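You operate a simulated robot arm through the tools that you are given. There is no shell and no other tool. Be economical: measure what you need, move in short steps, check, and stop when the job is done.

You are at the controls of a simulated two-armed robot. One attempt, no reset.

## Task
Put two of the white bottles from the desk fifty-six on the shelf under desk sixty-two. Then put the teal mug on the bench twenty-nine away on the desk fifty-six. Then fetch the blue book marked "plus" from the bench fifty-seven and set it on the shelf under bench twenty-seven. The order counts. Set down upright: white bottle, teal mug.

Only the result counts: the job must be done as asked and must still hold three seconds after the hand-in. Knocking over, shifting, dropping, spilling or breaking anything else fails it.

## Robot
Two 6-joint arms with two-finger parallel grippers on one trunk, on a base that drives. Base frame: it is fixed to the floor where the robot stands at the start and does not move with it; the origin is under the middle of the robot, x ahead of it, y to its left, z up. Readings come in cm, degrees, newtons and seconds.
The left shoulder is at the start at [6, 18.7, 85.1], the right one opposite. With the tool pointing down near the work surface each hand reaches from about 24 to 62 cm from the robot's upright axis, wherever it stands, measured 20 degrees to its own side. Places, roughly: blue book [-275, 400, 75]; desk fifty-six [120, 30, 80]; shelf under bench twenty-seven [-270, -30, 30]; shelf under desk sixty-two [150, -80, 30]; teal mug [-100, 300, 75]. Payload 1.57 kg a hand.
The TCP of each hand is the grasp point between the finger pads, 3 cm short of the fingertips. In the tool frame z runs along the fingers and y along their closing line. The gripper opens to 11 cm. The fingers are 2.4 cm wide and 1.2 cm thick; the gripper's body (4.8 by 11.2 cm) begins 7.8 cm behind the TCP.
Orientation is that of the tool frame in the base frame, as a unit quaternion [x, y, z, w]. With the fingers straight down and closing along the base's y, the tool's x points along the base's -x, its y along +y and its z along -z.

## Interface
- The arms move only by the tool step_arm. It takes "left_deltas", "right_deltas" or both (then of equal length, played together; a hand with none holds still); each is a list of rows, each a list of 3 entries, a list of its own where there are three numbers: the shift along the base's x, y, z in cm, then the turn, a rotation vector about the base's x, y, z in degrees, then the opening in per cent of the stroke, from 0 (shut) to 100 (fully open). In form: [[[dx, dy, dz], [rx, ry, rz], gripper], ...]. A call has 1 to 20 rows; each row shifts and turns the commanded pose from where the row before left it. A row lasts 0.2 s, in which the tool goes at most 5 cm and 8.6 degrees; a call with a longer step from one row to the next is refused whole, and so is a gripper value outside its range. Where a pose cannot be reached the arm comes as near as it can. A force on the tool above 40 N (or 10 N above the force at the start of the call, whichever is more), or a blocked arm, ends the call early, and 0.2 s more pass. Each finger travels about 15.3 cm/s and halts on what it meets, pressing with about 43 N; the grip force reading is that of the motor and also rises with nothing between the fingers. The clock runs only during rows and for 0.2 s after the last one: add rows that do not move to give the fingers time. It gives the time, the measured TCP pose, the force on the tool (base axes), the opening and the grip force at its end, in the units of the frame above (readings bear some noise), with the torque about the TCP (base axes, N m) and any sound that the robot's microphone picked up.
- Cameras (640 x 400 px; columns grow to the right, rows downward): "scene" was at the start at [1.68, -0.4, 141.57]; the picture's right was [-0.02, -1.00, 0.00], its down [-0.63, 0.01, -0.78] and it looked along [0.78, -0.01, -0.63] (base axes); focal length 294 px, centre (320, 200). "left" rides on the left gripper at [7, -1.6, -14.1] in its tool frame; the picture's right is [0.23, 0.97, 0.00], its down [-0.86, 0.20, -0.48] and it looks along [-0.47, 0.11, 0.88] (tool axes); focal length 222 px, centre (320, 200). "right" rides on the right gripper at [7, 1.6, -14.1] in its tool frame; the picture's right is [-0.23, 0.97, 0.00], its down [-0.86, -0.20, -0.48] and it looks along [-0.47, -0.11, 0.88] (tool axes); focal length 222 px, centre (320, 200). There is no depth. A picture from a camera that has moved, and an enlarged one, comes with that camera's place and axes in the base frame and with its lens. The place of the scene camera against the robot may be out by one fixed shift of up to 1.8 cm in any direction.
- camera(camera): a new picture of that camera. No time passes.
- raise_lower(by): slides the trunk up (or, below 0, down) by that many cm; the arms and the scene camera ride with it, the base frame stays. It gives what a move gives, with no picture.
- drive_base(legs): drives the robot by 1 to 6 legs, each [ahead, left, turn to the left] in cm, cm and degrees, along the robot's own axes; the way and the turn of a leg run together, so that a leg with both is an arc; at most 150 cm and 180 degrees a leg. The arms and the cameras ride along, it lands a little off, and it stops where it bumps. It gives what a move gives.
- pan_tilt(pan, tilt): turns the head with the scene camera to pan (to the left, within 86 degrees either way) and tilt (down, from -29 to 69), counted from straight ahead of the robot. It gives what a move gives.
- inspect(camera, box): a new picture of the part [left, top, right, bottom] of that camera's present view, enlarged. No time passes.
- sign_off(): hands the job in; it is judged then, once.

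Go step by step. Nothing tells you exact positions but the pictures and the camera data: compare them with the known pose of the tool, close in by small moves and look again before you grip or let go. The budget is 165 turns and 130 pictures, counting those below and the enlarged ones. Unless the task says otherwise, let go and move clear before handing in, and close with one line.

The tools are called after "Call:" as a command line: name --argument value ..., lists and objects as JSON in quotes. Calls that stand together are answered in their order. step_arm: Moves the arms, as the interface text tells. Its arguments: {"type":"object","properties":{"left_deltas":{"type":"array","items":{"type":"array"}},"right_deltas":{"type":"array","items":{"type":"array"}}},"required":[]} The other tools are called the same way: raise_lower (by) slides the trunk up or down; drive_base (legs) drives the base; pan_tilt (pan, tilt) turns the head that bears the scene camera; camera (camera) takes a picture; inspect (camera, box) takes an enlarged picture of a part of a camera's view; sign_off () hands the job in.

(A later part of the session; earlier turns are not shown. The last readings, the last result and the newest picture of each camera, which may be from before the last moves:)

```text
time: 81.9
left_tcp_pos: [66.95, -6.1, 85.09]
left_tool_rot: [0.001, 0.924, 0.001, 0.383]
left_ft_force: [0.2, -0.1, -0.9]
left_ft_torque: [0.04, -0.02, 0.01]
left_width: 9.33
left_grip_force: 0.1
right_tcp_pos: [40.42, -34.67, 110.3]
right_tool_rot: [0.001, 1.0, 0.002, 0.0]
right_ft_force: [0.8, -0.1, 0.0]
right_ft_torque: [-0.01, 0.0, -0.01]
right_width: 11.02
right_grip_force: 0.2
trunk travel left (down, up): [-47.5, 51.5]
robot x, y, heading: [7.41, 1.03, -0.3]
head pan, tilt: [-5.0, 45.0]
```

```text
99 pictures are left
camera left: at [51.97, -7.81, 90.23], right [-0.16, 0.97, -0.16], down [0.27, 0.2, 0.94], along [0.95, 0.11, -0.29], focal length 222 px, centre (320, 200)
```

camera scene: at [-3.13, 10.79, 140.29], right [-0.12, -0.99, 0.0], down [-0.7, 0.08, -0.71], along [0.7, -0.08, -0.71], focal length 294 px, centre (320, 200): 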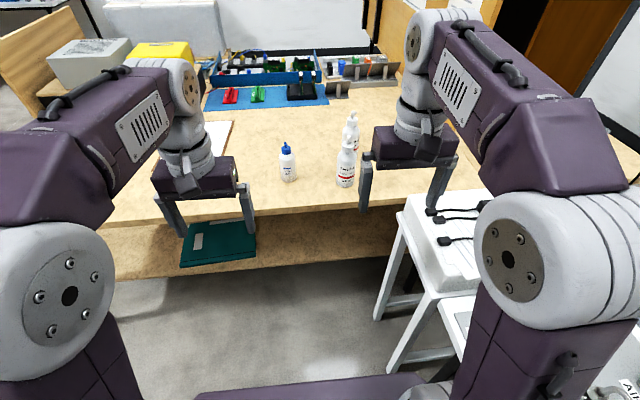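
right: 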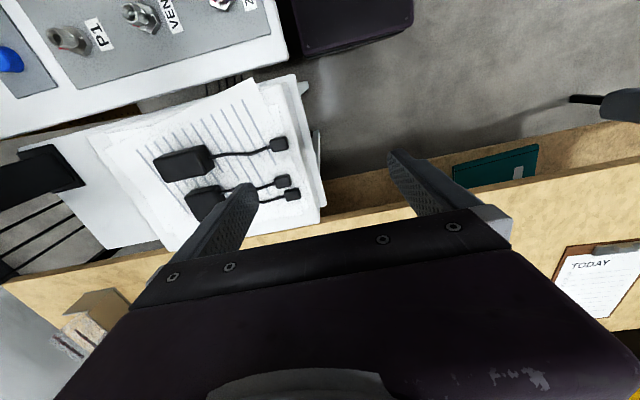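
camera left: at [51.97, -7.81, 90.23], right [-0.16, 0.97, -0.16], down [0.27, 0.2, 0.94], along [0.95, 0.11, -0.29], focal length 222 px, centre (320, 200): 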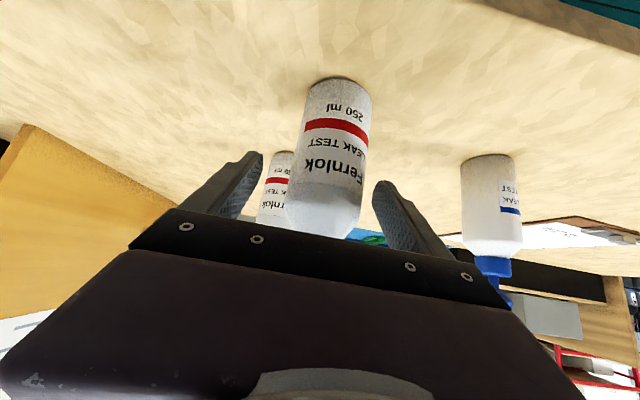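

Call:
step_arm --left_deltas '[[[0.3, 0.2, 0], [0, 0, 0], 60], [[0, 0, 0], [0, 0, 0], 45], [[0, 0, 0], [0, 0, 0], 30], [[0, 0, 0], [0, 0, 0], 25], [[0, 0, 0], [0, 0, 0], 25]]'

Call:
camera --camera "left"

```text
time: 83.1
left_tcp_pos: [67.28, -5.9, 85.05]
left_tool_rot: [0.001, 0.924, 0.002, 0.383]
left_ft_force: [-0.2, -1.4, 1.4]
left_ft_torque: [-0.22, -0.11, 0.02]
left_width: 5.66
left_grip_force: 42.9
right_tcp_pos: [40.45, -34.77, 110.28]
right_tool_rot: [0.001, 1.0, 0.002, 0.0]
right_ft_force: [0.4, 0.0, 0.0]
right_ft_torque: [-0.01, -0.02, -0.04]
right_width: 11.0
right_grip_force: 0.0
trunk travel left (down, up): [-47.5, 51.5]
robot x, y, heading: [7.59, 0.9, -0.1]
head pan, tilt: [-5.0, 45.0]
```

```text
98 pictures are left
camera left: at [52.3, -7.61, 90.17], right [-0.16, 0.97, -0.16], down [0.27, 0.2, 0.94], along [0.95, 0.11, -0.29], focal length 222 px, centre (320, 200)
```

left: 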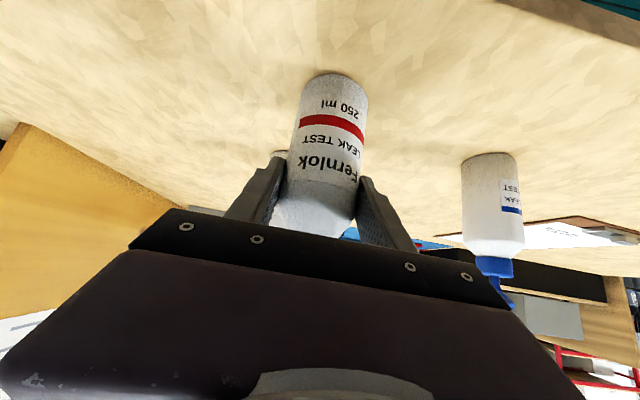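

Bottle gripped (5.66 cm). Lift, pull back, and swing left; right hand begins tilting.

Call:
step_arm --left_deltas '[[[0, 0, 2], [0, 0, 0], 25], [[0, 0, 4], [0, 0, 0], 25], [[0, 0, 4], [0, 0, 0], 25], [[0, 0, 4], [0, 0, 0], 25], [[-3, 0, 4], [0, 0, 0], 25], [[-4, 0, 2], [0, 0, 0], 25], [[-4, 0, 0], [0, 0, 0], 25], [[-2, 4, 0], [0, 0, 0], 25], [[0, 4, 0], [0, 0, 0], 25], [[0, 4, 0], [0, 0, 0], 25], [[0, 4, 0], [0, 0, 0], 25], [[0, 4, 0], [0, 0, 0], 25], [[0, 4, 0], [0, 0, 0], 25], [[0, 3, 0], [0, 0, 0], 25]]'

Call:
step_arm --right_deltas '[[[2, 0, -1], [0, -7.5, 0], 100], [[2, 0, -1], [0, -7.5, 0], 100], [[2, 1, -1], [0, -7.5, 0], 100], [[2, 2, -1], [0, -7.5, 0], 100], [[2, 2, -1], [0, -7.5, 0], 100], [[2, 2, 0], [0, -7.5, 0], 100], [[0, 4, 0], [0, 0, 0], 100], [[0, 4, 0], [0, 0, 0], 100], [[0, 4, 0], [0, 0, 0], 100], [[0, 4, 0], [0, 0, 0], 100], [[0, 0, 0], [0, 0, 0], 100]]'

Call:
camera --camera "right"

Call:
camera --camera "scene"

```text
time: 86.1
left_tcp_pos: [54.4, 21.44, 105.04]
left_tool_rot: [-0.001, 0.924, 0.002, 0.383]
left_ft_force: [-0.3, 0.9, -2.9]
left_ft_torque: [-0.02, 0.01, 0.01]
left_width: 5.68
left_grip_force: 42.6
right_tcp_pos: [40.4, -34.69, 110.34]
right_tool_rot: [0.001, 1.0, 0.001, 0.0]
right_ft_force: [0.7, -0.3, 0.5]
right_ft_torque: [-0.01, -0.03, 0.0]
right_width: 11.01
right_grip_force: 0.1
trunk travel left (down, up): [-47.5, 51.5]
robot x, y, heading: [7.51, 0.84, -0.4]
head pan, tilt: [-5.0, 45.0]
```

```text
time: 88.5
left_tcp_pos: [54.23, 21.45, 104.79]
left_tool_rot: [0.001, 0.924, 0.002, 0.383]
left_ft_force: [-0.6, -0.1, -2.9]
left_ft_torque: [-0.01, 0.05, 0.01]
left_width: 5.65
left_grip_force: 42.7
right_tcp_pos: [52.15, -11.8, 105.12]
right_tool_rot: [0.0, 0.924, 0.002, 0.383]
right_ft_force: [-0.4, 0.3, 0.8]
right_ft_torque: [0.02, -0.01, -0.02]
right_width: 11.02
right_grip_force: 0.0
trunk travel left (down, up): [-47.5, 51.5]
robot x, y, heading: [7.59, 0.72, -0.1]
head pan, tilt: [-5.0, 45.0]
```

```text
97 pictures are left
camera right: at [37.36, -10.18, 110.23], right [0.16, 0.97, 0.16], down [0.27, -0.2, 0.94], along [0.95, -0.11, -0.29], focal length 222 px, centre (320, 200)
```

right: 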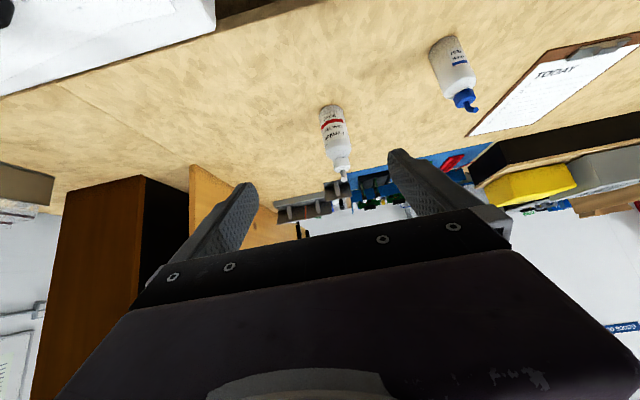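

```text
96 pictures are left
camera scene: at [8.8, -0.18, 140.29], right [-0.09, -1.0, 0.0], down [-0.7, 0.06, -0.71], along [0.7, -0.06, -0.71], focal length 294 px, centre (320, 200)
```

scene: 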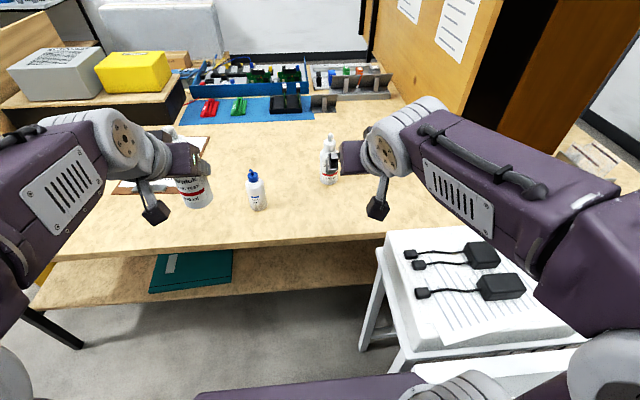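

Rear bottle at about (80,-9.4). Moving the right hand to a pregrasp at x≈66.

Call:
step_arm --right_deltas '[[[2.8, 0.5, -3.8], [0, 0, 0], 100], [[2.8, 0.5, -3.8], [0, 0, 0], 100], [[2.8, 0.5, -3.8], [0, 0, 0], 100], [[2.8, 0.5, -3.8], [0, 0, 0], 100], [[2.8, 0.4, -3.8], [0, 0, 0], 100], [[0, 0, 0], [0, 0, 0], 100]]'

Call:
camera --camera "right"

```text
time: 89.9
left_tcp_pos: [54.29, 21.39, 105.02]
left_tool_rot: [0.0, 0.924, 0.002, 0.383]
left_ft_force: [-0.6, -0.4, -2.9]
left_ft_torque: [0.0, 0.01, 0.03]
left_width: 5.64
left_grip_force: 43.1
right_tcp_pos: [66.38, -9.28, 86.27]
right_tool_rot: [0.0, 0.924, 0.002, 0.384]
right_ft_force: [-0.3, 0.7, 0.8]
right_ft_torque: [-0.02, 0.05, -0.03]
right_width: 11.0
right_grip_force: 0.0
trunk travel left (down, up): [-47.5, 51.5]
robot x, y, heading: [7.49, 0.99, 0.2]
head pan, tilt: [-5.0, 45.0]
```

```text
95 pictures are left
camera right: at [51.45, -7.65, 91.47], right [0.16, 0.97, 0.16], down [0.27, -0.2, 0.94], along [0.95, -0.11, -0.29], focal length 222 px, centre (320, 200)
```

right: 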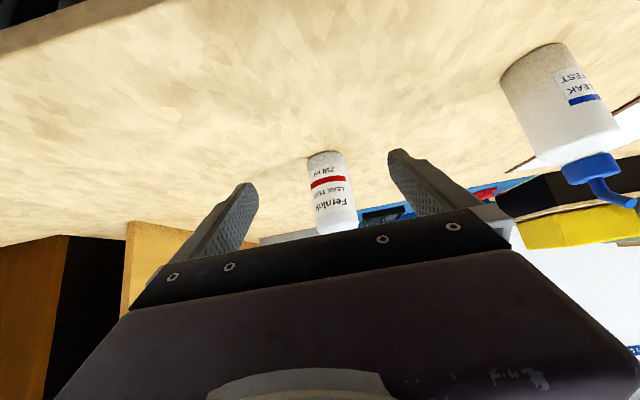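

Call:
step_arm --right_deltas '[[[3, 0, -0.3], [0, 0, 0], 100], [[3, 0, -0.3], [0, 0, 0], 100], [[3, 0, -0.3], [0, 0, 0], 100], [[2.5, 0, 0], [0, 0, 0], 100], [[2.2, 0, 0], [0, 0, 0], 100], [[0, 0, 0], [0, 0, 0], 85]]'

Call:
camera --camera "right"

```text
time: 91.3
left_tcp_pos: [54.37, 21.3, 104.92]
left_tool_rot: [0.001, 0.924, 0.001, 0.383]
left_ft_force: [-1.7, -0.8, -3.4]
left_ft_torque: [0.03, 0.03, 0.01]
left_width: 5.63
left_grip_force: 43.4
right_tcp_pos: [80.19, -9.2, 85.43]
right_tool_rot: [-0.002, 0.924, 0.003, 0.382]
right_ft_force: [1.0, -0.3, 0.6]
right_ft_torque: [0.02, 0.01, 0.03]
right_width: 9.36
right_grip_force: 0.0
trunk travel left (down, up): [-47.5, 51.5]
robot x, y, heading: [7.68, 0.79, -0.1]
head pan, tilt: [-5.0, 45.0]
```

```text
94 pictures are left
camera right: at [65.33, -7.57, 90.55], right [0.16, 0.97, 0.16], down [0.27, -0.2, 0.94], along [0.95, -0.11, -0.29], focal length 222 px, centre (320, 200)
```

right: 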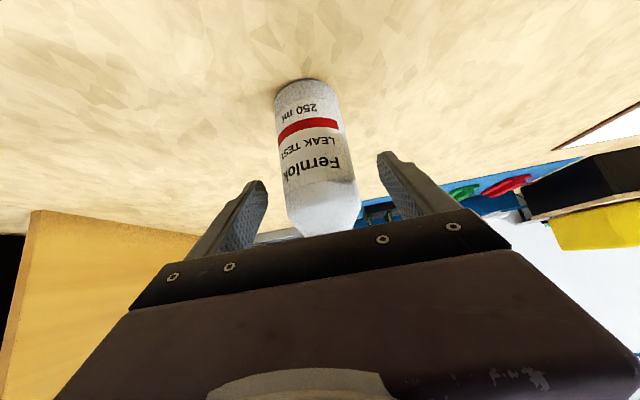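

Bottle is between the fingers. Close, then lift straight and pull back.

Call:
step_arm --right_deltas '[[[0.2, 0, -0.4], [0, 0, 0], 60], [[0, 0, 0], [0, 0, 0], 45], [[0, 0, 0], [0, 0, 0], 30], [[0, 0, 0], [0, 0, 0], 25], [[0, 0, 0], [0, 0, 0], 25]]'

Call:
step_arm --right_deltas '[[[0, 0, 2], [0, 0, 0], 25], [[0, 0, 4], [0, 0, 0], 25], [[0, 0, 4], [0, 0, 0], 25], [[-3, 0, 4], [0, 0, 0], 25], [[-3.5, 0, 3], [0, 0, 0], 25], [[-4, 0, 2], [0, 0, 0], 25], [[-4, 0, 0], [0, 0, 0], 25], [[-4, -1, 0], [0, 0, 0], 25], [[-4, -2, 0], [0, 0, 0], 25], [[-2, -3, 0], [0, 0, 0], 25], [[0, 0, 0], [0, 0, 0], 25]]'

Call:
camera --camera "scene"

```text
time: 92.5
left_tcp_pos: [54.43, 21.25, 104.9]
left_tool_rot: [0.001, 0.924, 0.002, 0.382]
left_ft_force: [0.4, 0.5, -2.8]
left_ft_torque: [0.02, 0.04, 0.0]
left_width: 5.65
left_grip_force: 43.0
right_tcp_pos: [80.33, -9.2, 85.12]
right_tool_rot: [0.0, 0.924, 0.002, 0.383]
right_ft_force: [0.3, -1.5, -0.1]
right_ft_torque: [-0.04, -0.05, -0.02]
right_width: 5.63
right_grip_force: 43.0
trunk travel left (down, up): [-47.5, 51.5]
robot x, y, heading: [7.53, 1.09, 0.0]
head pan, tilt: [-5.0, 45.0]
```

```text
time: 94.9
left_tcp_pos: [54.55, 21.44, 104.75]
left_tool_rot: [0.002, 0.924, 0.001, 0.382]
left_ft_force: [0.2, -0.5, -3.1]
left_ft_torque: [-0.02, -0.01, 0.03]
left_width: 5.67
left_grip_force: 42.6
right_tcp_pos: [55.85, -15.05, 103.95]
right_tool_rot: [-0.001, 0.924, 0.002, 0.381]
right_ft_force: [-0.4, 0.5, -2.4]
right_ft_torque: [-0.01, 0.04, -0.03]
right_width: 5.62
right_grip_force: 43.7
trunk travel left (down, up): [-47.5, 51.5]
robot x, y, heading: [7.42, 0.73, -0.1]
head pan, tilt: [-5.0, 45.0]
```

```text
93 pictures are left
camera scene: at [8.9, -0.08, 140.28], right [-0.09, -1.0, 0.0], down [-0.7, 0.06, -0.71], along [0.7, -0.06, -0.71], focal length 294 px, centre (320, 200)
```

scene: 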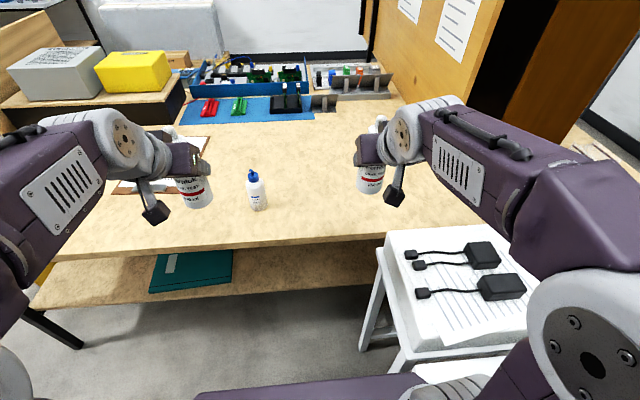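

Both bottles held. Back off, raise the trunk a bit, and drive round the left end of desk 56 to behind it.

Call:
raise_lower --by 15

Call:
drive_base --legs '[[-14, 0, 0], [0, 150, 0], [0, 40, 0], [150, 0, 0], [100, 0, 0]]'

Call:
pan_tilt --pan -60 --tilt 30

Call:
camera --camera "scene"

```text
time: 96.7
left_tcp_pos: [54.49, 21.43, 119.96]
left_tool_rot: [0.001, 0.924, 0.001, 0.383]
left_ft_force: [0.4, -0.1, -2.9]
left_ft_torque: [0.01, 0.07, 0.0]
left_width: 5.64
left_grip_force: 42.8
right_tcp_pos: [55.89, -15.1, 118.86]
right_tool_rot: [0.0, 0.924, 0.003, 0.382]
right_ft_force: [0.0, 0.6, -3.1]
right_ft_torque: [-0.02, 0.05, -0.01]
right_width: 5.61
right_grip_force: 42.6
trunk travel left (down, up): [-62.5, 36.5]
robot x, y, heading: [7.49, 0.92, -0.2]
head pan, tilt: [-5.0, 45.0]
```

```text
time: 119.0
left_tcp_pos: [288.21, 208.41, 119.93]
left_tool_rot: [0.008, 0.924, -0.001, 0.383]
left_ft_force: [-0.4, 0.4, -2.7]
left_ft_torque: [0.03, 0.04, 0.02]
left_width: 5.63
left_grip_force: 43.2
right_tcp_pos: [288.88, 171.96, 118.95]
right_tool_rot: [0.009, 0.924, -0.002, 0.382]
right_ft_force: [-0.3, -0.7, -2.7]
right_ft_torque: [-0.01, 0.06, -0.06]
right_width: 5.63
right_grip_force: 43.0
trunk travel left (down, up): [-62.5, 36.5]
robot x, y, heading: [241.01, 188.95, -1.2]
head pan, tilt: [-5.0, 45.0]
```

```text
time: 120.2
left_tcp_pos: [288.13, 208.42, 119.93]
left_tool_rot: [0.009, 0.924, -0.002, 0.382]
left_ft_force: [0.0, 0.1, -2.7]
left_ft_torque: [0.03, 0.02, -0.02]
left_width: 5.67
left_grip_force: 43.2
right_tcp_pos: [288.98, 171.74, 118.89]
right_tool_rot: [0.009, 0.924, -0.002, 0.382]
right_ft_force: [-0.5, 0.2, -2.4]
right_ft_torque: [-0.04, 0.07, 0.0]
right_width: 5.62
right_grip_force: 43.2
trunk travel left (down, up): [-62.5, 36.5]
robot x, y, heading: [241.04, 188.42, -1.3]
head pan, tilt: [-60.0, 30.0]
```

```text
92 pictures are left
camera scene: at [238.5, 180.64, 157.55], right [-0.88, -0.48, 0.0], down [-0.24, 0.44, -0.87], along [0.42, -0.76, -0.5], focal length 294 px, centre (320, 200)
```

scene: 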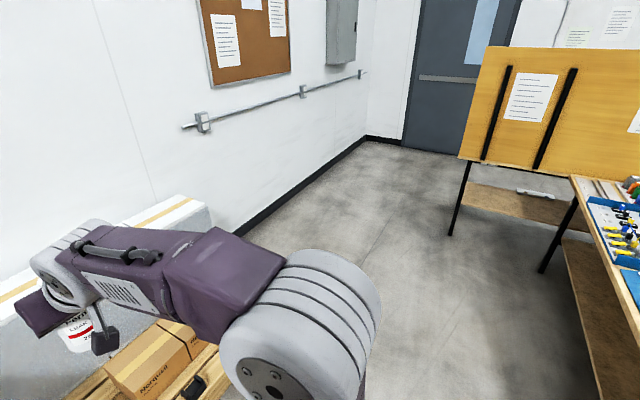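

The shelf under desk 62 is open on its +y side between x≈185 and 239 (edge y≈-60). I'll turn to face it and approach partway.

Call:
drive_base --legs '[[0, 0, -89], [0, -14, 0], [140, 0, 0]]'

Call:
pan_tilt --pan 0 --tilt 45

Call:
camera --camera "scene"

```text
time: 132.0
left_tcp_pos: [249.86, -1.78, 119.8]
left_tool_rot: [0.651, 0.656, -0.268, 0.273]
left_ft_force: [-0.4, 0.6, -3.4]
left_ft_torque: [0.06, -0.02, -0.01]
left_width: 5.64
left_grip_force: 42.8
right_tcp_pos: [213.47, -3.39, 118.94]
right_tool_rot: [0.65, 0.657, -0.267, 0.273]
right_ft_force: [0.0, 0.4, -3.1]
right_ft_torque: [0.05, 0.01, 0.0]
right_width: 5.62
right_grip_force: 43.0
trunk travel left (down, up): [-62.5, 36.5]
robot x, y, heading: [228.98, 45.06, -89.7]
head pan, tilt: [-60.0, 30.0]
```

```text
time: 133.3
left_tcp_pos: [249.93, -1.67, 119.88]
left_tool_rot: [0.651, 0.656, -0.268, 0.273]
left_ft_force: [-0.5, -0.2, -2.5]
left_ft_torque: [0.02, 0.03, 0.01]
left_width: 5.59
left_grip_force: 42.7
right_tcp_pos: [213.57, -3.41, 118.95]
right_tool_rot: [0.65, 0.657, -0.267, 0.272]
right_ft_force: [0.0, 0.5, -2.0]
right_ft_torque: [0.06, 0.0, 0.02]
right_width: 5.59
right_grip_force: 42.3
trunk travel left (down, up): [-62.5, 36.5]
robot x, y, heading: [228.73, 44.97, -89.3]
head pan, tilt: [0.0, 45.0]
```

```text
91 pictures are left
camera scene: at [228.0, 42.36, 155.29], right [-1.0, -0.01, 0.0], down [-0.01, 0.71, -0.71], along [0.01, -0.71, -0.71], focal length 294 px, centre (320, 200)
```

scene: 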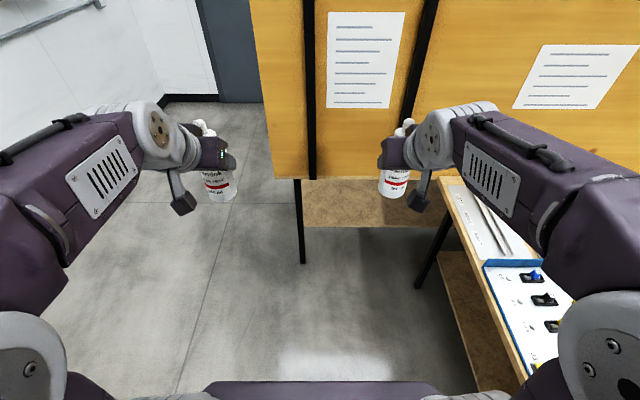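

Shelf opening is in front; leg at x≈240. Lower the trunk and look at the shelf.

Call:
raise_lower --by -40

Call:
raise_lower --by -15

Call:
pan_tilt --pan 0 --tilt 35

Call:
camera --camera "scene"

```text
time: 137.1
left_tcp_pos: [249.74, -1.73, 79.82]
left_tool_rot: [0.65, 0.656, -0.268, 0.274]
left_ft_force: [0.5, 0.5, -3.9]
left_ft_torque: [0.01, -0.02, -0.01]
left_width: 5.61
left_grip_force: 43.0
right_tcp_pos: [213.36, -3.4, 78.88]
right_tool_rot: [0.65, 0.656, -0.268, 0.273]
right_ft_force: [-0.5, -0.5, -3.8]
right_ft_torque: [0.04, 0.01, 0.01]
right_width: 5.63
right_grip_force: 43.6
trunk travel left (down, up): [-22.5, 76.5]
robot x, y, heading: [228.71, 45.16, -89.9]
head pan, tilt: [0.0, 45.0]
```

```text
time: 138.9
left_tcp_pos: [249.79, -1.69, 64.96]
left_tool_rot: [0.651, 0.656, -0.268, 0.272]
left_ft_force: [0.7, -0.7, -3.2]
left_ft_torque: [0.05, -0.01, -0.01]
left_width: 5.64
left_grip_force: 42.8
right_tcp_pos: [213.38, -3.43, 64.03]
right_tool_rot: [0.651, 0.656, -0.267, 0.272]
right_ft_force: [-0.2, 0.1, -1.9]
right_ft_torque: [0.04, -0.01, -0.01]
right_width: 5.62
right_grip_force: 43.2
trunk travel left (down, up): [-7.5, 91.5]
robot x, y, heading: [228.56, 44.69, -89.8]
head pan, tilt: [0.0, 45.0]
```

```text
time: 139.6
left_tcp_pos: [249.83, -1.75, 64.94]
left_tool_rot: [0.65, 0.656, -0.268, 0.273]
left_ft_force: [0.0, -0.5, -3.5]
left_ft_torque: [0.04, 0.03, 0.02]
left_width: 5.64
left_grip_force: 43.3
right_tcp_pos: [213.35, -3.38, 63.88]
right_tool_rot: [0.65, 0.657, -0.267, 0.273]
right_ft_force: [0.7, 0.4, -3.6]
right_ft_torque: [0.05, -0.01, 0.01]
right_width: 5.65
right_grip_force: 43.1
trunk travel left (down, up): [-7.5, 91.5]
robot x, y, heading: [228.94, 44.95, -89.6]
head pan, tilt: [0.0, 35.0]
```

```text
90 pictures are left
camera scene: at [228.01, 41.72, 101.76], right [-1.0, -0.01, 0.0], down [0.0, 0.57, -0.82], along [0.01, -0.82, -0.57], focal length 294 px, centre (320, 200)
```

scene: 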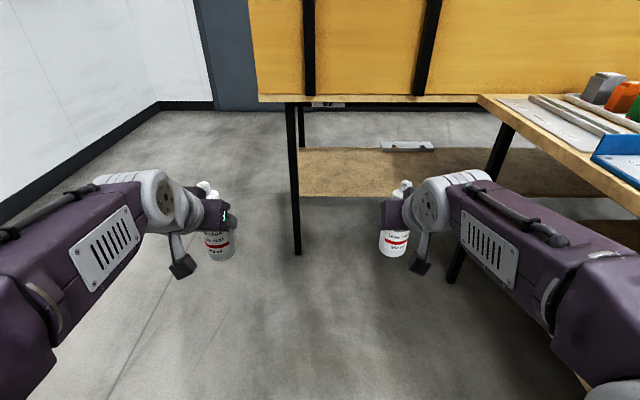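

The shelf top is at z≈32, front edge y≈-61, with a white strip at its back. I'll lower fully, and drive closer.

Call:
raise_lower --by -7.4

Call:
step_arm --left_deltas '[[[0, 0, -3], [0, 0, 0], 25], [[0, 0, -3], [0, 0, 0], 25], [[0, 0, -3], [0, 0, 0], 25], [[0, 0, 0], [0, 0, 0], 25]]' --right_deltas '[[[-1, 0, -3], [0, 0, 0], 25], [[-1, 0, -3], [0, 0, 0], 25], [[-1, 0, -3], [0, 0, 0], 25], [[-1, 0, 0], [0, 0, 0], 25]]'

Call:
drive_base --legs '[[48, 0, 0]]'

Call:
camera --camera "scene"

Call:
camera --camera "right"

```text
time: 140.7
left_tcp_pos: [249.9, -1.74, 57.57]
left_tool_rot: [0.65, 0.656, -0.268, 0.273]
left_ft_force: [-0.6, 0.2, -3.6]
left_ft_torque: [0.01, 0.0, 0.05]
left_width: 5.63
left_grip_force: 43.0
right_tcp_pos: [213.5, -3.45, 56.52]
right_tool_rot: [0.651, 0.656, -0.267, 0.273]
right_ft_force: [0.9, 0.1, -4.0]
right_ft_torque: [0.03, 0.0, 0.01]
right_width: 5.59
right_grip_force: 43.2
trunk travel left (down, up): [-0.1, 98.9]
robot x, y, heading: [228.82, 44.91, -89.6]
head pan, tilt: [0.0, 35.0]
```

```text
time: 141.7
left_tcp_pos: [249.79, -1.87, 48.53]
left_tool_rot: [0.65, 0.656, -0.268, 0.273]
left_ft_force: [0.4, 0.1, -3.6]
left_ft_torque: [0.03, 0.02, -0.02]
left_width: 5.64
left_grip_force: 42.4
right_tcp_pos: [209.53, -3.56, 47.45]
right_tool_rot: [0.65, 0.657, -0.267, 0.273]
right_ft_force: [0.0, 0.0, -4.3]
right_ft_torque: [0.07, -0.01, 0.0]
right_width: 5.62
right_grip_force: 42.7
trunk travel left (down, up): [-0.1, 98.9]
robot x, y, heading: [228.82, 44.79, -89.6]
head pan, tilt: [0.0, 35.0]
```

```text
time: 144.6
left_tcp_pos: [250.69, -49.87, 48.52]
left_tool_rot: [0.648, 0.658, -0.267, 0.275]
left_ft_force: [0.6, -0.2, -3.5]
left_ft_torque: [0.04, 0.03, -0.01]
left_width: 5.62
left_grip_force: 43.2
right_tcp_pos: [210.35, -51.56, 47.4]
right_tool_rot: [0.648, 0.659, -0.266, 0.274]
right_ft_force: [-0.4, 0.6, -3.5]
right_ft_torque: [0.09, 0.01, 0.03]
right_width: 5.6
right_grip_force: 42.7
trunk travel left (down, up): [-0.1, 98.9]
robot x, y, heading: [229.38, -3.14, -89.1]
head pan, tilt: [0.0, 35.0]
```

```text
89 pictures are left
camera scene: at [228.55, -6.38, 94.37], right [-1.0, -0.01, 0.0], down [-0.01, 0.57, -0.82], along [0.01, -0.82, -0.57], focal length 294 px, centre (320, 200)
```

scene: 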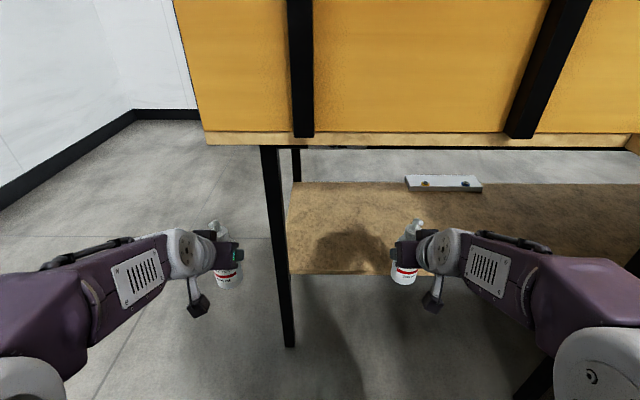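

```text
88 pictures are left
camera right: at [211.75, -36.73, 52.61], right [0.98, -0.14, 0.16], down [-0.2, -0.27, 0.94], along [-0.09, -0.95, -0.29], focal length 222 px, centre (320, 200)
```

right: 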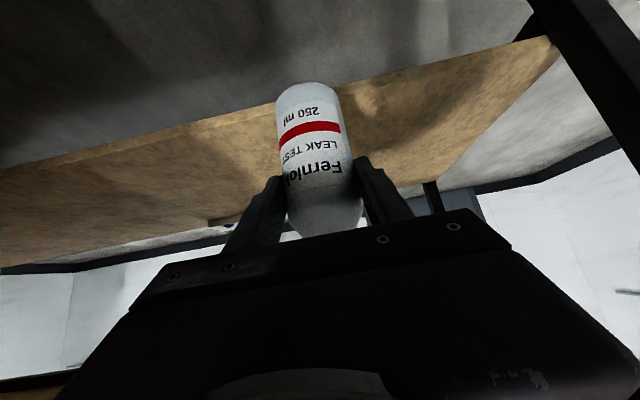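

Both bottles clear the shelf level. Extend the right hand in over the shelf to y≈-72.

Call:
step_arm --right_deltas '[[[0, -4.2, 0], [0, 0, 0], 25], [[0, -4.2, 0], [0, 0, 0], 25], [[0, -4.2, 0], [0, 0, 0], 25], [[0, -4.2, 0], [0, 0, 0], 25], [[0, -4.2, 0], [0, 0, 0], 25], [[0, 0, -2.5], [0, 0, 0], 25], [[0, 0, -2.5], [0, 0, 0], 25], [[0, 0, 0], [0, 0, 0], 25]]'

Call:
camera --camera "right"

Call:
camera --camera "scene"

```text
time: 146.4
left_tcp_pos: [250.72, -49.84, 48.55]
left_tool_rot: [0.649, 0.658, -0.267, 0.273]
left_ft_force: [0.3, -0.2, -3.8]
left_ft_torque: [-0.01, 0.0, -0.02]
left_width: 5.61
left_grip_force: 42.9
right_tcp_pos: [210.38, -72.51, 42.23]
right_tool_rot: [0.648, 0.659, -0.267, 0.274]
right_ft_force: [0.6, 0.2, -4.3]
right_ft_torque: [0.04, -0.03, -0.04]
right_width: 5.62
right_grip_force: 42.7
trunk travel left (down, up): [-0.1, 98.9]
robot x, y, heading: [229.63, -3.3, -89.3]
head pan, tilt: [0.0, 35.0]
```

```text
87 pictures are left
camera right: at [211.74, -57.61, 47.49], right [0.98, -0.14, 0.16], down [-0.2, -0.27, 0.94], along [-0.09, -0.95, -0.29], focal length 222 px, centre (320, 200)
```

right: 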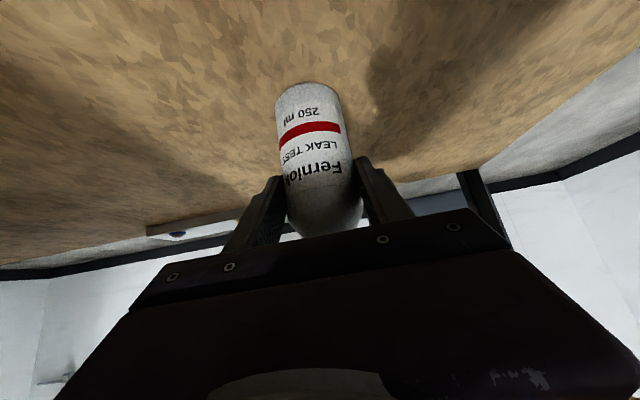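

```text
86 pictures are left
camera scene: at [228.55, -6.41, 94.37], right [-1.0, -0.01, 0.0], down [-0.01, 0.57, -0.82], along [0.01, -0.82, -0.57], focal length 294 px, centre (320, 200)
```

scene: 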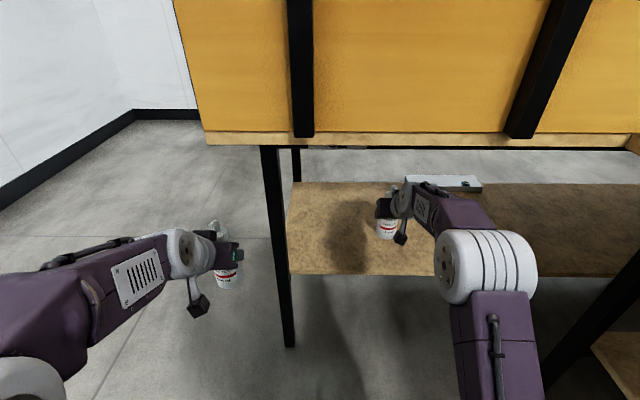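

Right bottle is over the shelf. Lowering in small steps until contact.

Call:
step_arm --right_deltas '[[[0, 0, -0.7], [0, 0, 0], 25], [[0, 0, -0.5], [0, 0, 0], 25], [[0, 0, -0.5], [0, 0, 0], 25], [[0, 0, -0.3], [0, 0, 0], 25], [[0, 0, -0.3], [0, 0, 0], 25], [[0, 0, 0], [0, 0, 0], 25]]'

Call:
camera --camera "right"

```text
time: 147.8
left_tcp_pos: [250.63, -49.54, 48.79]
left_tool_rot: [0.647, 0.658, -0.269, 0.274]
left_ft_force: [-0.1, 0.3, -3.2]
left_ft_torque: [0.04, -0.04, 0.02]
left_width: 5.64
left_grip_force: 43.1
right_tcp_pos: [210.36, -72.61, 40.46]
right_tool_rot: [0.648, 0.658, -0.268, 0.274]
right_ft_force: [-0.1, 5.0, 22.4]
right_ft_torque: [0.23, -0.03, 0.01]
right_width: 5.64
right_grip_force: 43.1
trunk travel left (down, up): [-0.1, 98.9]
robot x, y, heading: [229.45, -3.28, -89.1]
head pan, tilt: [0.0, 35.0]
```

```text
85 pictures are left
camera right: at [211.72, -57.62, 45.51], right [0.98, -0.14, 0.16], down [-0.2, -0.27, 0.94], along [-0.09, -0.95, -0.29], focal length 222 px, centre (320, 200)
```

right: 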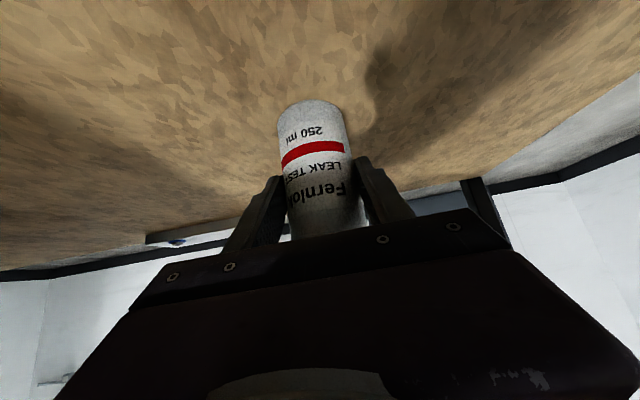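

Contact felt. Ease off slightly, open, and retreat straight back.

Call:
step_arm --right_deltas '[[[0, 0, 0.4], [0, 0, 0], 25], [[0, 0, 0], [0, 0, 0], 45], [[0, 0, 0], [0, 0, 0], 60], [[0, 0, 0], [0, 0, 0], 80], [[0, 0, 0], [0, 0, 0], 80], [[0, 2, 0], [0, 0, 0], 80], [[0, 4, 0], [0, 0, 0], 80], [[0, 4.5, 0], [0, 0, 0], 80], [[0, 4.5, 0], [0, 0, 0], 80], [[0, 4.5, 0], [0, 0, 0], 80], [[-2, 4, 0], [0, 0, 0], 80], [[-2, 4, 0], [0, 0, 0], 80]]'

Call:
camera --camera "scene"

```text
time: 150.4
left_tcp_pos: [250.66, -49.68, 48.65]
left_tool_rot: [0.648, 0.658, -0.267, 0.275]
left_ft_force: [0.7, -0.6, -2.7]
left_ft_torque: [0.02, 0.02, 0.0]
left_width: 5.64
left_grip_force: 43.0
right_tcp_pos: [206.59, -47.58, 40.85]
right_tool_rot: [0.649, 0.658, -0.267, 0.273]
right_ft_force: [-0.2, 0.9, 0.0]
right_ft_torque: [-0.01, 0.01, 0.01]
right_width: 8.81
right_grip_force: 0.1
right hand out of reach, approached as far as the arm can: row 9, 10
trunk travel left (down, up): [-0.1, 98.9]
robot x, y, heading: [229.66, -3.16, -89.2]
head pan, tilt: [0.0, 35.0]
```

```text
84 pictures are left
camera scene: at [228.56, -6.37, 94.37], right [-1.0, -0.01, 0.0], down [-0.01, 0.57, -0.82], along [0.01, -0.82, -0.57], focal length 294 px, centre (320, 200)
```

scene: 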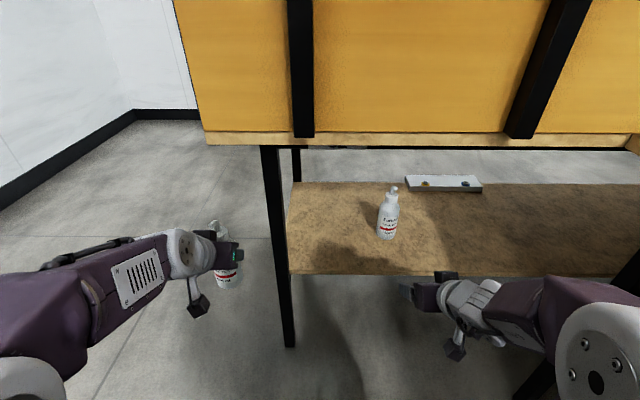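

First bottle stands. Now bring the left bottle around the leg to x≈226 and over the shelf.

Call:
step_arm --left_deltas '[[[0, 2, 0], [0, 0, 0], 25], [[-2, 2, 0], [0, 0, 0], 25], [[-4.5, 0, 0], [0, 0, 0], 25], [[-4.5, 0, 0], [0, 0, 0], 25], [[-4.5, 0, 0], [0, 0, 0], 25], [[-4.5, 0, 0], [0, 0, 0], 25], [[-4.7, 0, 0], [0, 0, 0], 25], [[0, -4.5, 0], [0, 0, 0], 25], [[0, -4.5, 0], [0, 0, 0], 25], [[0, 0, 0], [0, 0, 0], 25]]'

Call:
camera --camera "scene"

```text
time: 152.6
left_tcp_pos: [225.87, -54.89, 48.34]
left_tool_rot: [0.648, 0.659, -0.267, 0.274]
left_ft_force: [-0.4, -0.5, -3.7]
left_ft_torque: [0.04, -0.05, -0.02]
left_width: 5.63
left_grip_force: 43.1
right_tcp_pos: [206.53, -47.84, 40.73]
right_tool_rot: [0.649, 0.658, -0.267, 0.273]
right_ft_force: [-0.6, -0.1, 0.4]
right_ft_torque: [0.02, 0.02, -0.01]
right_width: 8.81
right_grip_force: 0.0
trunk travel left (down, up): [-0.1, 98.9]
robot x, y, heading: [229.27, -3.27, -89.1]
head pan, tilt: [0.0, 35.0]
```

```text
83 pictures are left
camera scene: at [228.54, -6.37, 94.37], right [-1.0, -0.01, 0.0], down [-0.01, 0.57, -0.82], along [0.01, -0.82, -0.57], focal length 294 px, centre (320, 200)
```

scene: 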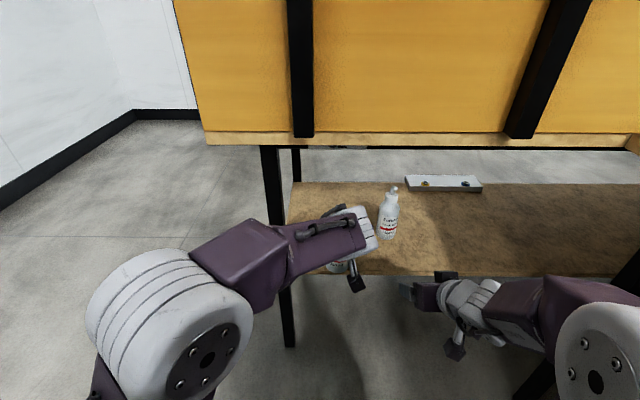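

Call:
step_arm --left_deltas '[[[-0.3, -4.4, -1], [0, 0, 0], 25], [[-0.3, -4.4, -1], [0, 0, 0], 25], [[0, -4.4, -1], [0, 0, 0], 25], [[0, -4.4, -1], [0, 0, 0], 25], [[0, 0, -1.5], [0, 0, 0], 25], [[0, 0, -0.7], [0, 0, 0], 25], [[0, 0, 0], [0, 0, 0], 25]]'

Call:
camera --camera "left"

Call:
camera --camera "scene"

```text
time: 154.2
left_tcp_pos: [225.42, -72.31, 42.24]
left_tool_rot: [0.648, 0.658, -0.267, 0.274]
left_ft_force: [-0.3, 0.1, -3.0]
left_ft_torque: [0.04, 0.0, 0.02]
left_width: 5.64
left_grip_force: 42.3
right_tcp_pos: [206.58, -47.75, 40.77]
right_tool_rot: [0.648, 0.658, -0.267, 0.274]
right_ft_force: [0.0, -0.4, 0.0]
right_ft_torque: [0.01, 0.0, 0.04]
right_width: 8.82
right_grip_force: 0.1
trunk travel left (down, up): [-0.1, 98.9]
robot x, y, heading: [229.28, -3.16, -89.2]
head pan, tilt: [0.0, 35.0]
```

```text
82 pictures are left
camera left: at [223.47, -57.4, 47.34], right [0.97, 0.18, -0.16], down [0.2, -0.26, 0.94], along [0.13, -0.95, -0.29], focal length 222 px, centre (320, 200)
```

left: 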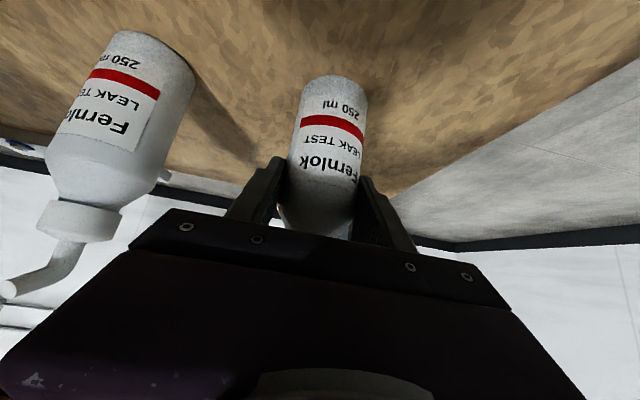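

```text
81 pictures are left
camera scene: at [228.54, -6.38, 94.37], right [-1.0, -0.01, 0.0], down [-0.01, 0.57, -0.82], along [0.01, -0.82, -0.57], focal length 294 px, centre (320, 200)
```

scene: 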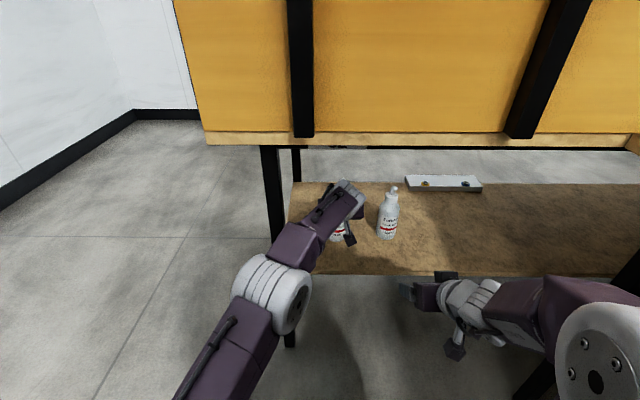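

Call:
step_arm --left_deltas '[[[0, 0, -0.6], [0, 0, 0], 25], [[0, 0, -0.5], [0, 0, 0], 25], [[0, 0, -0.4], [0, 0, 0], 25], [[0, 0, -0.3], [0, 0, 0], 25], [[0, 0, 0], [0, 0, 0], 25]]'

```text
time: 155.4
left_tcp_pos: [225.36, -72.2, 41.3]
left_tool_rot: [0.646, 0.657, -0.272, 0.278]
left_ft_force: [2.8, -3.2, 35.6]
left_ft_torque: [-0.64, -0.28, 0.15]
left_width: 5.67
left_grip_force: 43.9
right_tcp_pos: [206.66, -47.51, 41.02]
right_tool_rot: [0.647, 0.658, -0.269, 0.276]
right_ft_force: [0.8, 0.1, 0.1]
right_ft_torque: [0.03, 0.02, 0.01]
right_width: 8.78
right_grip_force: 0.1
trunk travel left (down, up): [-0.1, 98.9]
robot x, y, heading: [229.53, -3.01, -89.1]
head pan, tilt: [0.0, 35.0]
```

Firm contact; ease up to near zero force then release.

Call:
step_arm --left_deltas '[[[0, 0, 0.4], [0, 0, 0], 25], [[0, 0, 0.3], [0, 0, 0], 25], [[0, 0, 0], [0, 0, 0], 25]]'

Call:
camera --camera "left"

```text
time: 156.2
left_tcp_pos: [225.29, -72.36, 41.35]
left_tool_rot: [0.648, 0.658, -0.269, 0.275]
left_ft_force: [-1.0, -8.9, 16.4]
left_ft_torque: [-1.23, 0.31, 0.06]
left_width: 5.65
left_grip_force: 43.1
right_tcp_pos: [206.51, -47.77, 40.83]
right_tool_rot: [0.647, 0.659, -0.267, 0.275]
right_ft_force: [0.6, 0.6, -1.0]
right_ft_torque: [0.0, 0.01, 0.0]
right_width: 8.79
right_grip_force: 0.1
trunk travel left (down, up): [-0.1, 98.9]
robot x, y, heading: [229.06, -3.09, -89.4]
head pan, tilt: [0.0, 35.0]
```

```text
80 pictures are left
camera left: at [223.41, -57.46, 46.43], right [0.97, 0.18, -0.16], down [0.2, -0.26, 0.94], along [0.13, -0.95, -0.29], focal length 222 px, centre (320, 200)
```

left: 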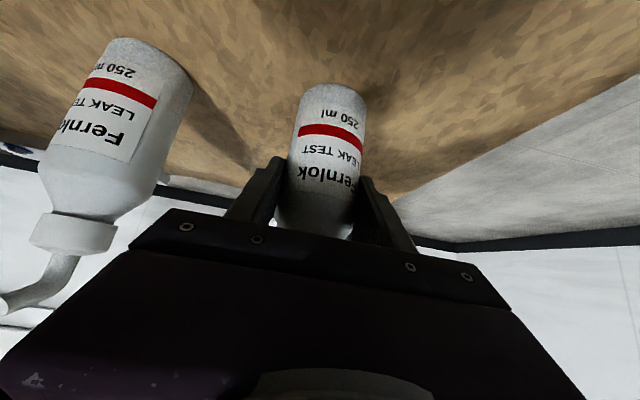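

Call:
step_arm --left_deltas '[[[0, 0.3, 0.3], [0, 0, 0], 25], [[0, 0, 0], [0, 0, 0], 25]]'

```text
time: 156.8
left_tcp_pos: [225.41, -72.01, 41.5]
left_tool_rot: [0.648, 0.658, -0.266, 0.274]
left_ft_force: [-0.2, -1.0, 4.6]
left_ft_torque: [-0.36, 0.13, 0.0]
left_width: 5.67
left_grip_force: 42.8
right_tcp_pos: [206.5, -47.66, 40.69]
right_tool_rot: [0.649, 0.658, -0.267, 0.274]
right_ft_force: [0.9, -0.3, -0.1]
right_ft_torque: [0.03, 0.01, 0.03]
right_width: 8.79
right_grip_force: 0.1
trunk travel left (down, up): [-0.1, 98.9]
robot x, y, heading: [229.25, -3.24, -89.5]
head pan, tilt: [0.0, 35.0]
```

Call:
step_arm --left_deltas '[[[0, 0, 0], [0, 0, 0], 48], [[0, 0, 0], [0, 0, 0], 52], [[0, 0, 0], [0, 0, 0], 60], [[0, 0, 0], [0, 0, 0], 80], [[0, 0, 0], [0, 0, 0], 80]]'

Call:
camera --camera "left"

```text
time: 158.0
left_tcp_pos: [225.28, -71.98, 41.5]
left_tool_rot: [0.648, 0.658, -0.267, 0.274]
left_ft_force: [-0.2, 0.3, -0.5]
left_ft_torque: [-0.02, 0.01, -0.02]
left_width: 8.78
left_grip_force: 0.1
right_tcp_pos: [206.58, -47.77, 40.8]
right_tool_rot: [0.649, 0.659, -0.266, 0.273]
right_ft_force: [0.8, -0.6, 0.0]
right_ft_torque: [0.01, -0.01, -0.03]
right_width: 8.8
right_grip_force: 0.0
trunk travel left (down, up): [-0.1, 98.9]
robot x, y, heading: [229.21, -3.18, -89.2]
head pan, tilt: [0.0, 35.0]
```

```text
79 pictures are left
camera left: at [223.45, -57.24, 46.62], right [0.97, 0.18, -0.16], down [0.2, -0.26, 0.94], along [0.13, -0.95, -0.29], focal length 222 px, centre (320, 200)
```

left: 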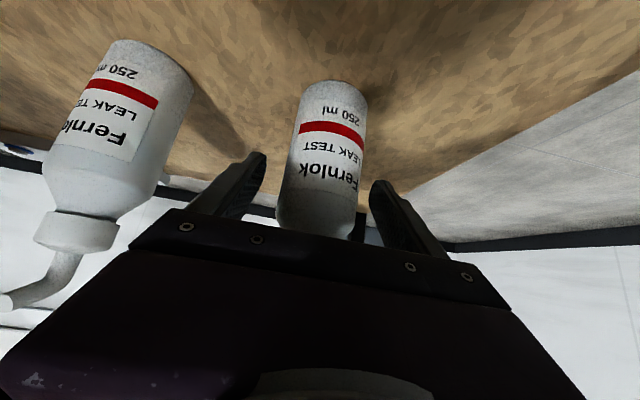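

Released and upright. Retreat the left hand straight back, then drive the base back.

Call:
step_arm --left_deltas '[[[0, 2, 0], [0, 0, 0], 80], [[0, 4, 0], [0, 0, 0], 80], [[0, 4, 0], [0, 0, 0], 80], [[0, 4, 0], [0, 0, 0], 80], [[0, 4, 0], [0, 0, 0], 80], [[0, 4, 0], [0, 0, 0], 80], [[0, 0, 0], [0, 0, 0], 80]]'

Call:
drive_base --legs '[[-45, 0, 0]]'

Call:
camera --camera "scene"

```text
time: 159.6
left_tcp_pos: [225.43, -50.01, 41.71]
left_tool_rot: [0.649, 0.658, -0.267, 0.273]
left_ft_force: [0.6, -0.2, 0.1]
left_ft_torque: [0.0, 0.01, 0.01]
left_width: 8.8
left_grip_force: 0.0
right_tcp_pos: [206.53, -47.67, 40.79]
right_tool_rot: [0.648, 0.659, -0.267, 0.273]
right_ft_force: [0.1, 0.2, 0.3]
right_ft_torque: [0.03, -0.02, -0.01]
right_width: 8.77
right_grip_force: 0.1
trunk travel left (down, up): [-0.1, 98.9]
robot x, y, heading: [229.66, -3.47, -88.9]
head pan, tilt: [0.0, 35.0]
```

```text
time: 162.3
left_tcp_pos: [225.01, -4.48, 41.74]
left_tool_rot: [0.645, 0.661, -0.266, 0.275]
left_ft_force: [-0.8, 0.0, -0.7]
left_ft_torque: [0.03, 0.02, 0.03]
left_width: 8.8
left_grip_force: 0.1
right_tcp_pos: [206.04, -2.3, 40.72]
right_tool_rot: [0.645, 0.662, -0.264, 0.275]
right_ft_force: [-1.2, -0.6, 0.5]
right_ft_torque: [-0.01, 0.0, 0.02]
right_width: 8.8
right_grip_force: 0.2
trunk travel left (down, up): [-0.1, 98.9]
robot x, y, heading: [228.74, 42.56, -88.8]
head pan, tilt: [0.0, 35.0]
```

```text
78 pictures are left
camera scene: at [227.74, 39.26, 94.37], right [-1.0, -0.02, 0.0], down [-0.01, 0.57, -0.82], along [0.02, -0.82, -0.57], focal length 294 px, centre (320, 200)
```

scene: 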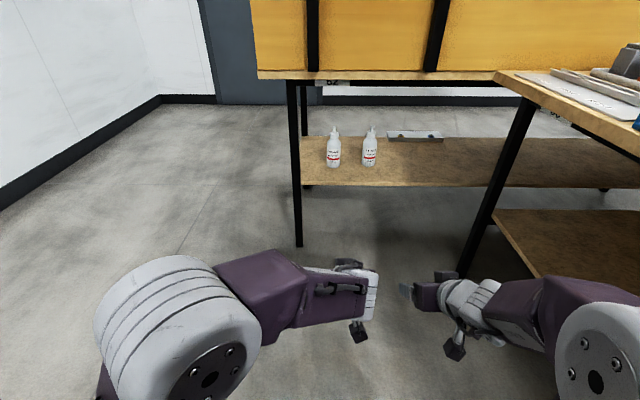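

Both bottles stand on the shelf. Quick check of the label under the desk edge while raising the trunk next.

Call:
inspect --camera "scene" --box '[290, 70, 390, 132]'

Call:
inspect --camera "scene" --box '[520, 90, 620, 152]'

Call:
raise_lower --by 40

Call:
raise_lower --by 35

Call:
step_arm --left_deltas '[[[4, 0, 0], [0, 0, 0], 80], [[4, 0, 0], [0, 0, 0], 80], [[4, 0, 0], [0, 0, 0], 80], [[4, 0, 0], [0, 0, 0], 80], [[3, 0, 0], [0, 0, 0], 80]]'

```text
6.40 times, centred on (340, 101) of scene
camera zoom: at [227.74, 39.26, 94.37], right [-1.0, -0.02, 0.0], down [-0.01, 0.57, -0.82], along [0.02, -0.82, -0.57], focal length 1883 px, centre (192, 834)
```

zoom: 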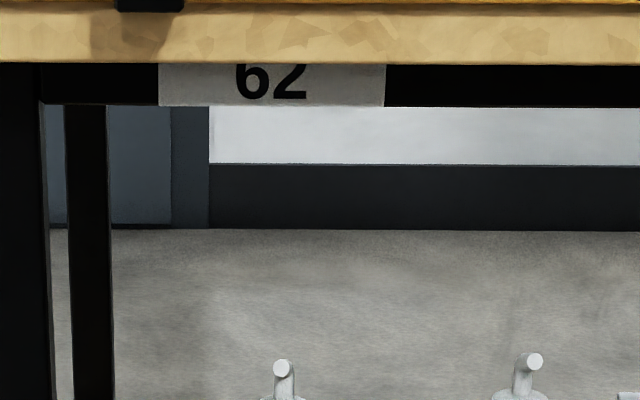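

```text
6.40 times, centred on (570, 121) of scene
camera zoom: at [227.74, 39.26, 94.37], right [-1.0, -0.02, 0.0], down [-0.01, 0.57, -0.82], along [0.02, -0.82, -0.57], focal length 1883 px, centre (-1280, 706)
```

zoom: 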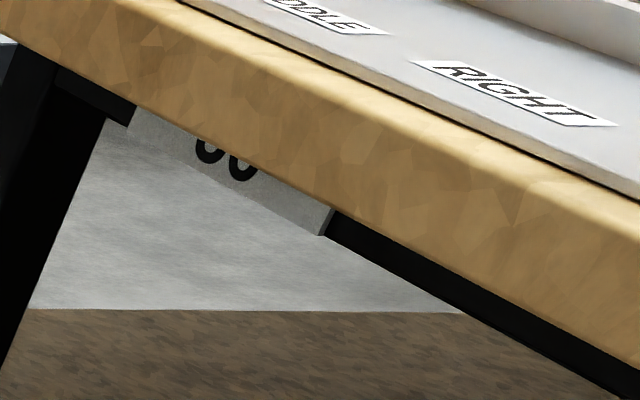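

```text
time: 166.2
left_tcp_pos: [225.09, -4.46, 81.76]
left_tool_rot: [0.645, 0.661, -0.266, 0.275]
left_ft_force: [0.0, 0.9, 0.9]
left_ft_torque: [-0.01, 0.03, 0.03]
left_width: 8.79
left_grip_force: 0.0
right_tcp_pos: [206.08, -2.3, 80.9]
right_tool_rot: [0.646, 0.662, -0.264, 0.274]
right_ft_force: [-0.3, -0.3, 0.6]
right_ft_torque: [0.0, 0.02, 0.02]
right_width: 8.79
right_grip_force: 0.1
trunk travel left (down, up): [-40.1, 58.9]
robot x, y, heading: [228.47, 42.21, -88.8]
head pan, tilt: [0.0, 35.0]
```

```text
time: 169.6
left_tcp_pos: [225.2, -4.33, 116.81]
left_tool_rot: [0.645, 0.662, -0.265, 0.275]
left_ft_force: [0.2, -0.8, 0.5]
left_ft_torque: [0.03, -0.02, -0.01]
left_width: 8.78
left_grip_force: 0.1
right_tcp_pos: [206.09, -2.35, 115.82]
right_tool_rot: [0.645, 0.662, -0.265, 0.275]
right_ft_force: [-0.2, 0.2, 0.5]
right_ft_torque: [-0.03, 0.04, 0.0]
right_width: 8.8
right_grip_force: 0.1
trunk travel left (down, up): [-75.1, 23.9]
robot x, y, heading: [228.05, 42.16, -88.7]
head pan, tilt: [0.0, 35.0]
```

```text
time: 170.8
left_tcp_pos: [244.4, -4.43, 116.57]
left_tool_rot: [0.645, 0.662, -0.266, 0.274]
left_ft_force: [-0.2, 0.0, -1.0]
left_ft_torque: [0.03, -0.03, 0.01]
left_width: 8.79
left_grip_force: 0.1
right_tcp_pos: [206.22, -2.38, 115.71]
right_tool_rot: [0.645, 0.661, -0.265, 0.275]
right_ft_force: [0.1, 0.3, -0.1]
right_ft_torque: [0.02, 0.01, 0.0]
right_width: 8.82
right_grip_force: 0.1
trunk travel left (down, up): [-75.1, 23.9]
robot x, y, heading: [229.07, 42.32, -89.0]
head pan, tilt: [0.0, 35.0]
```

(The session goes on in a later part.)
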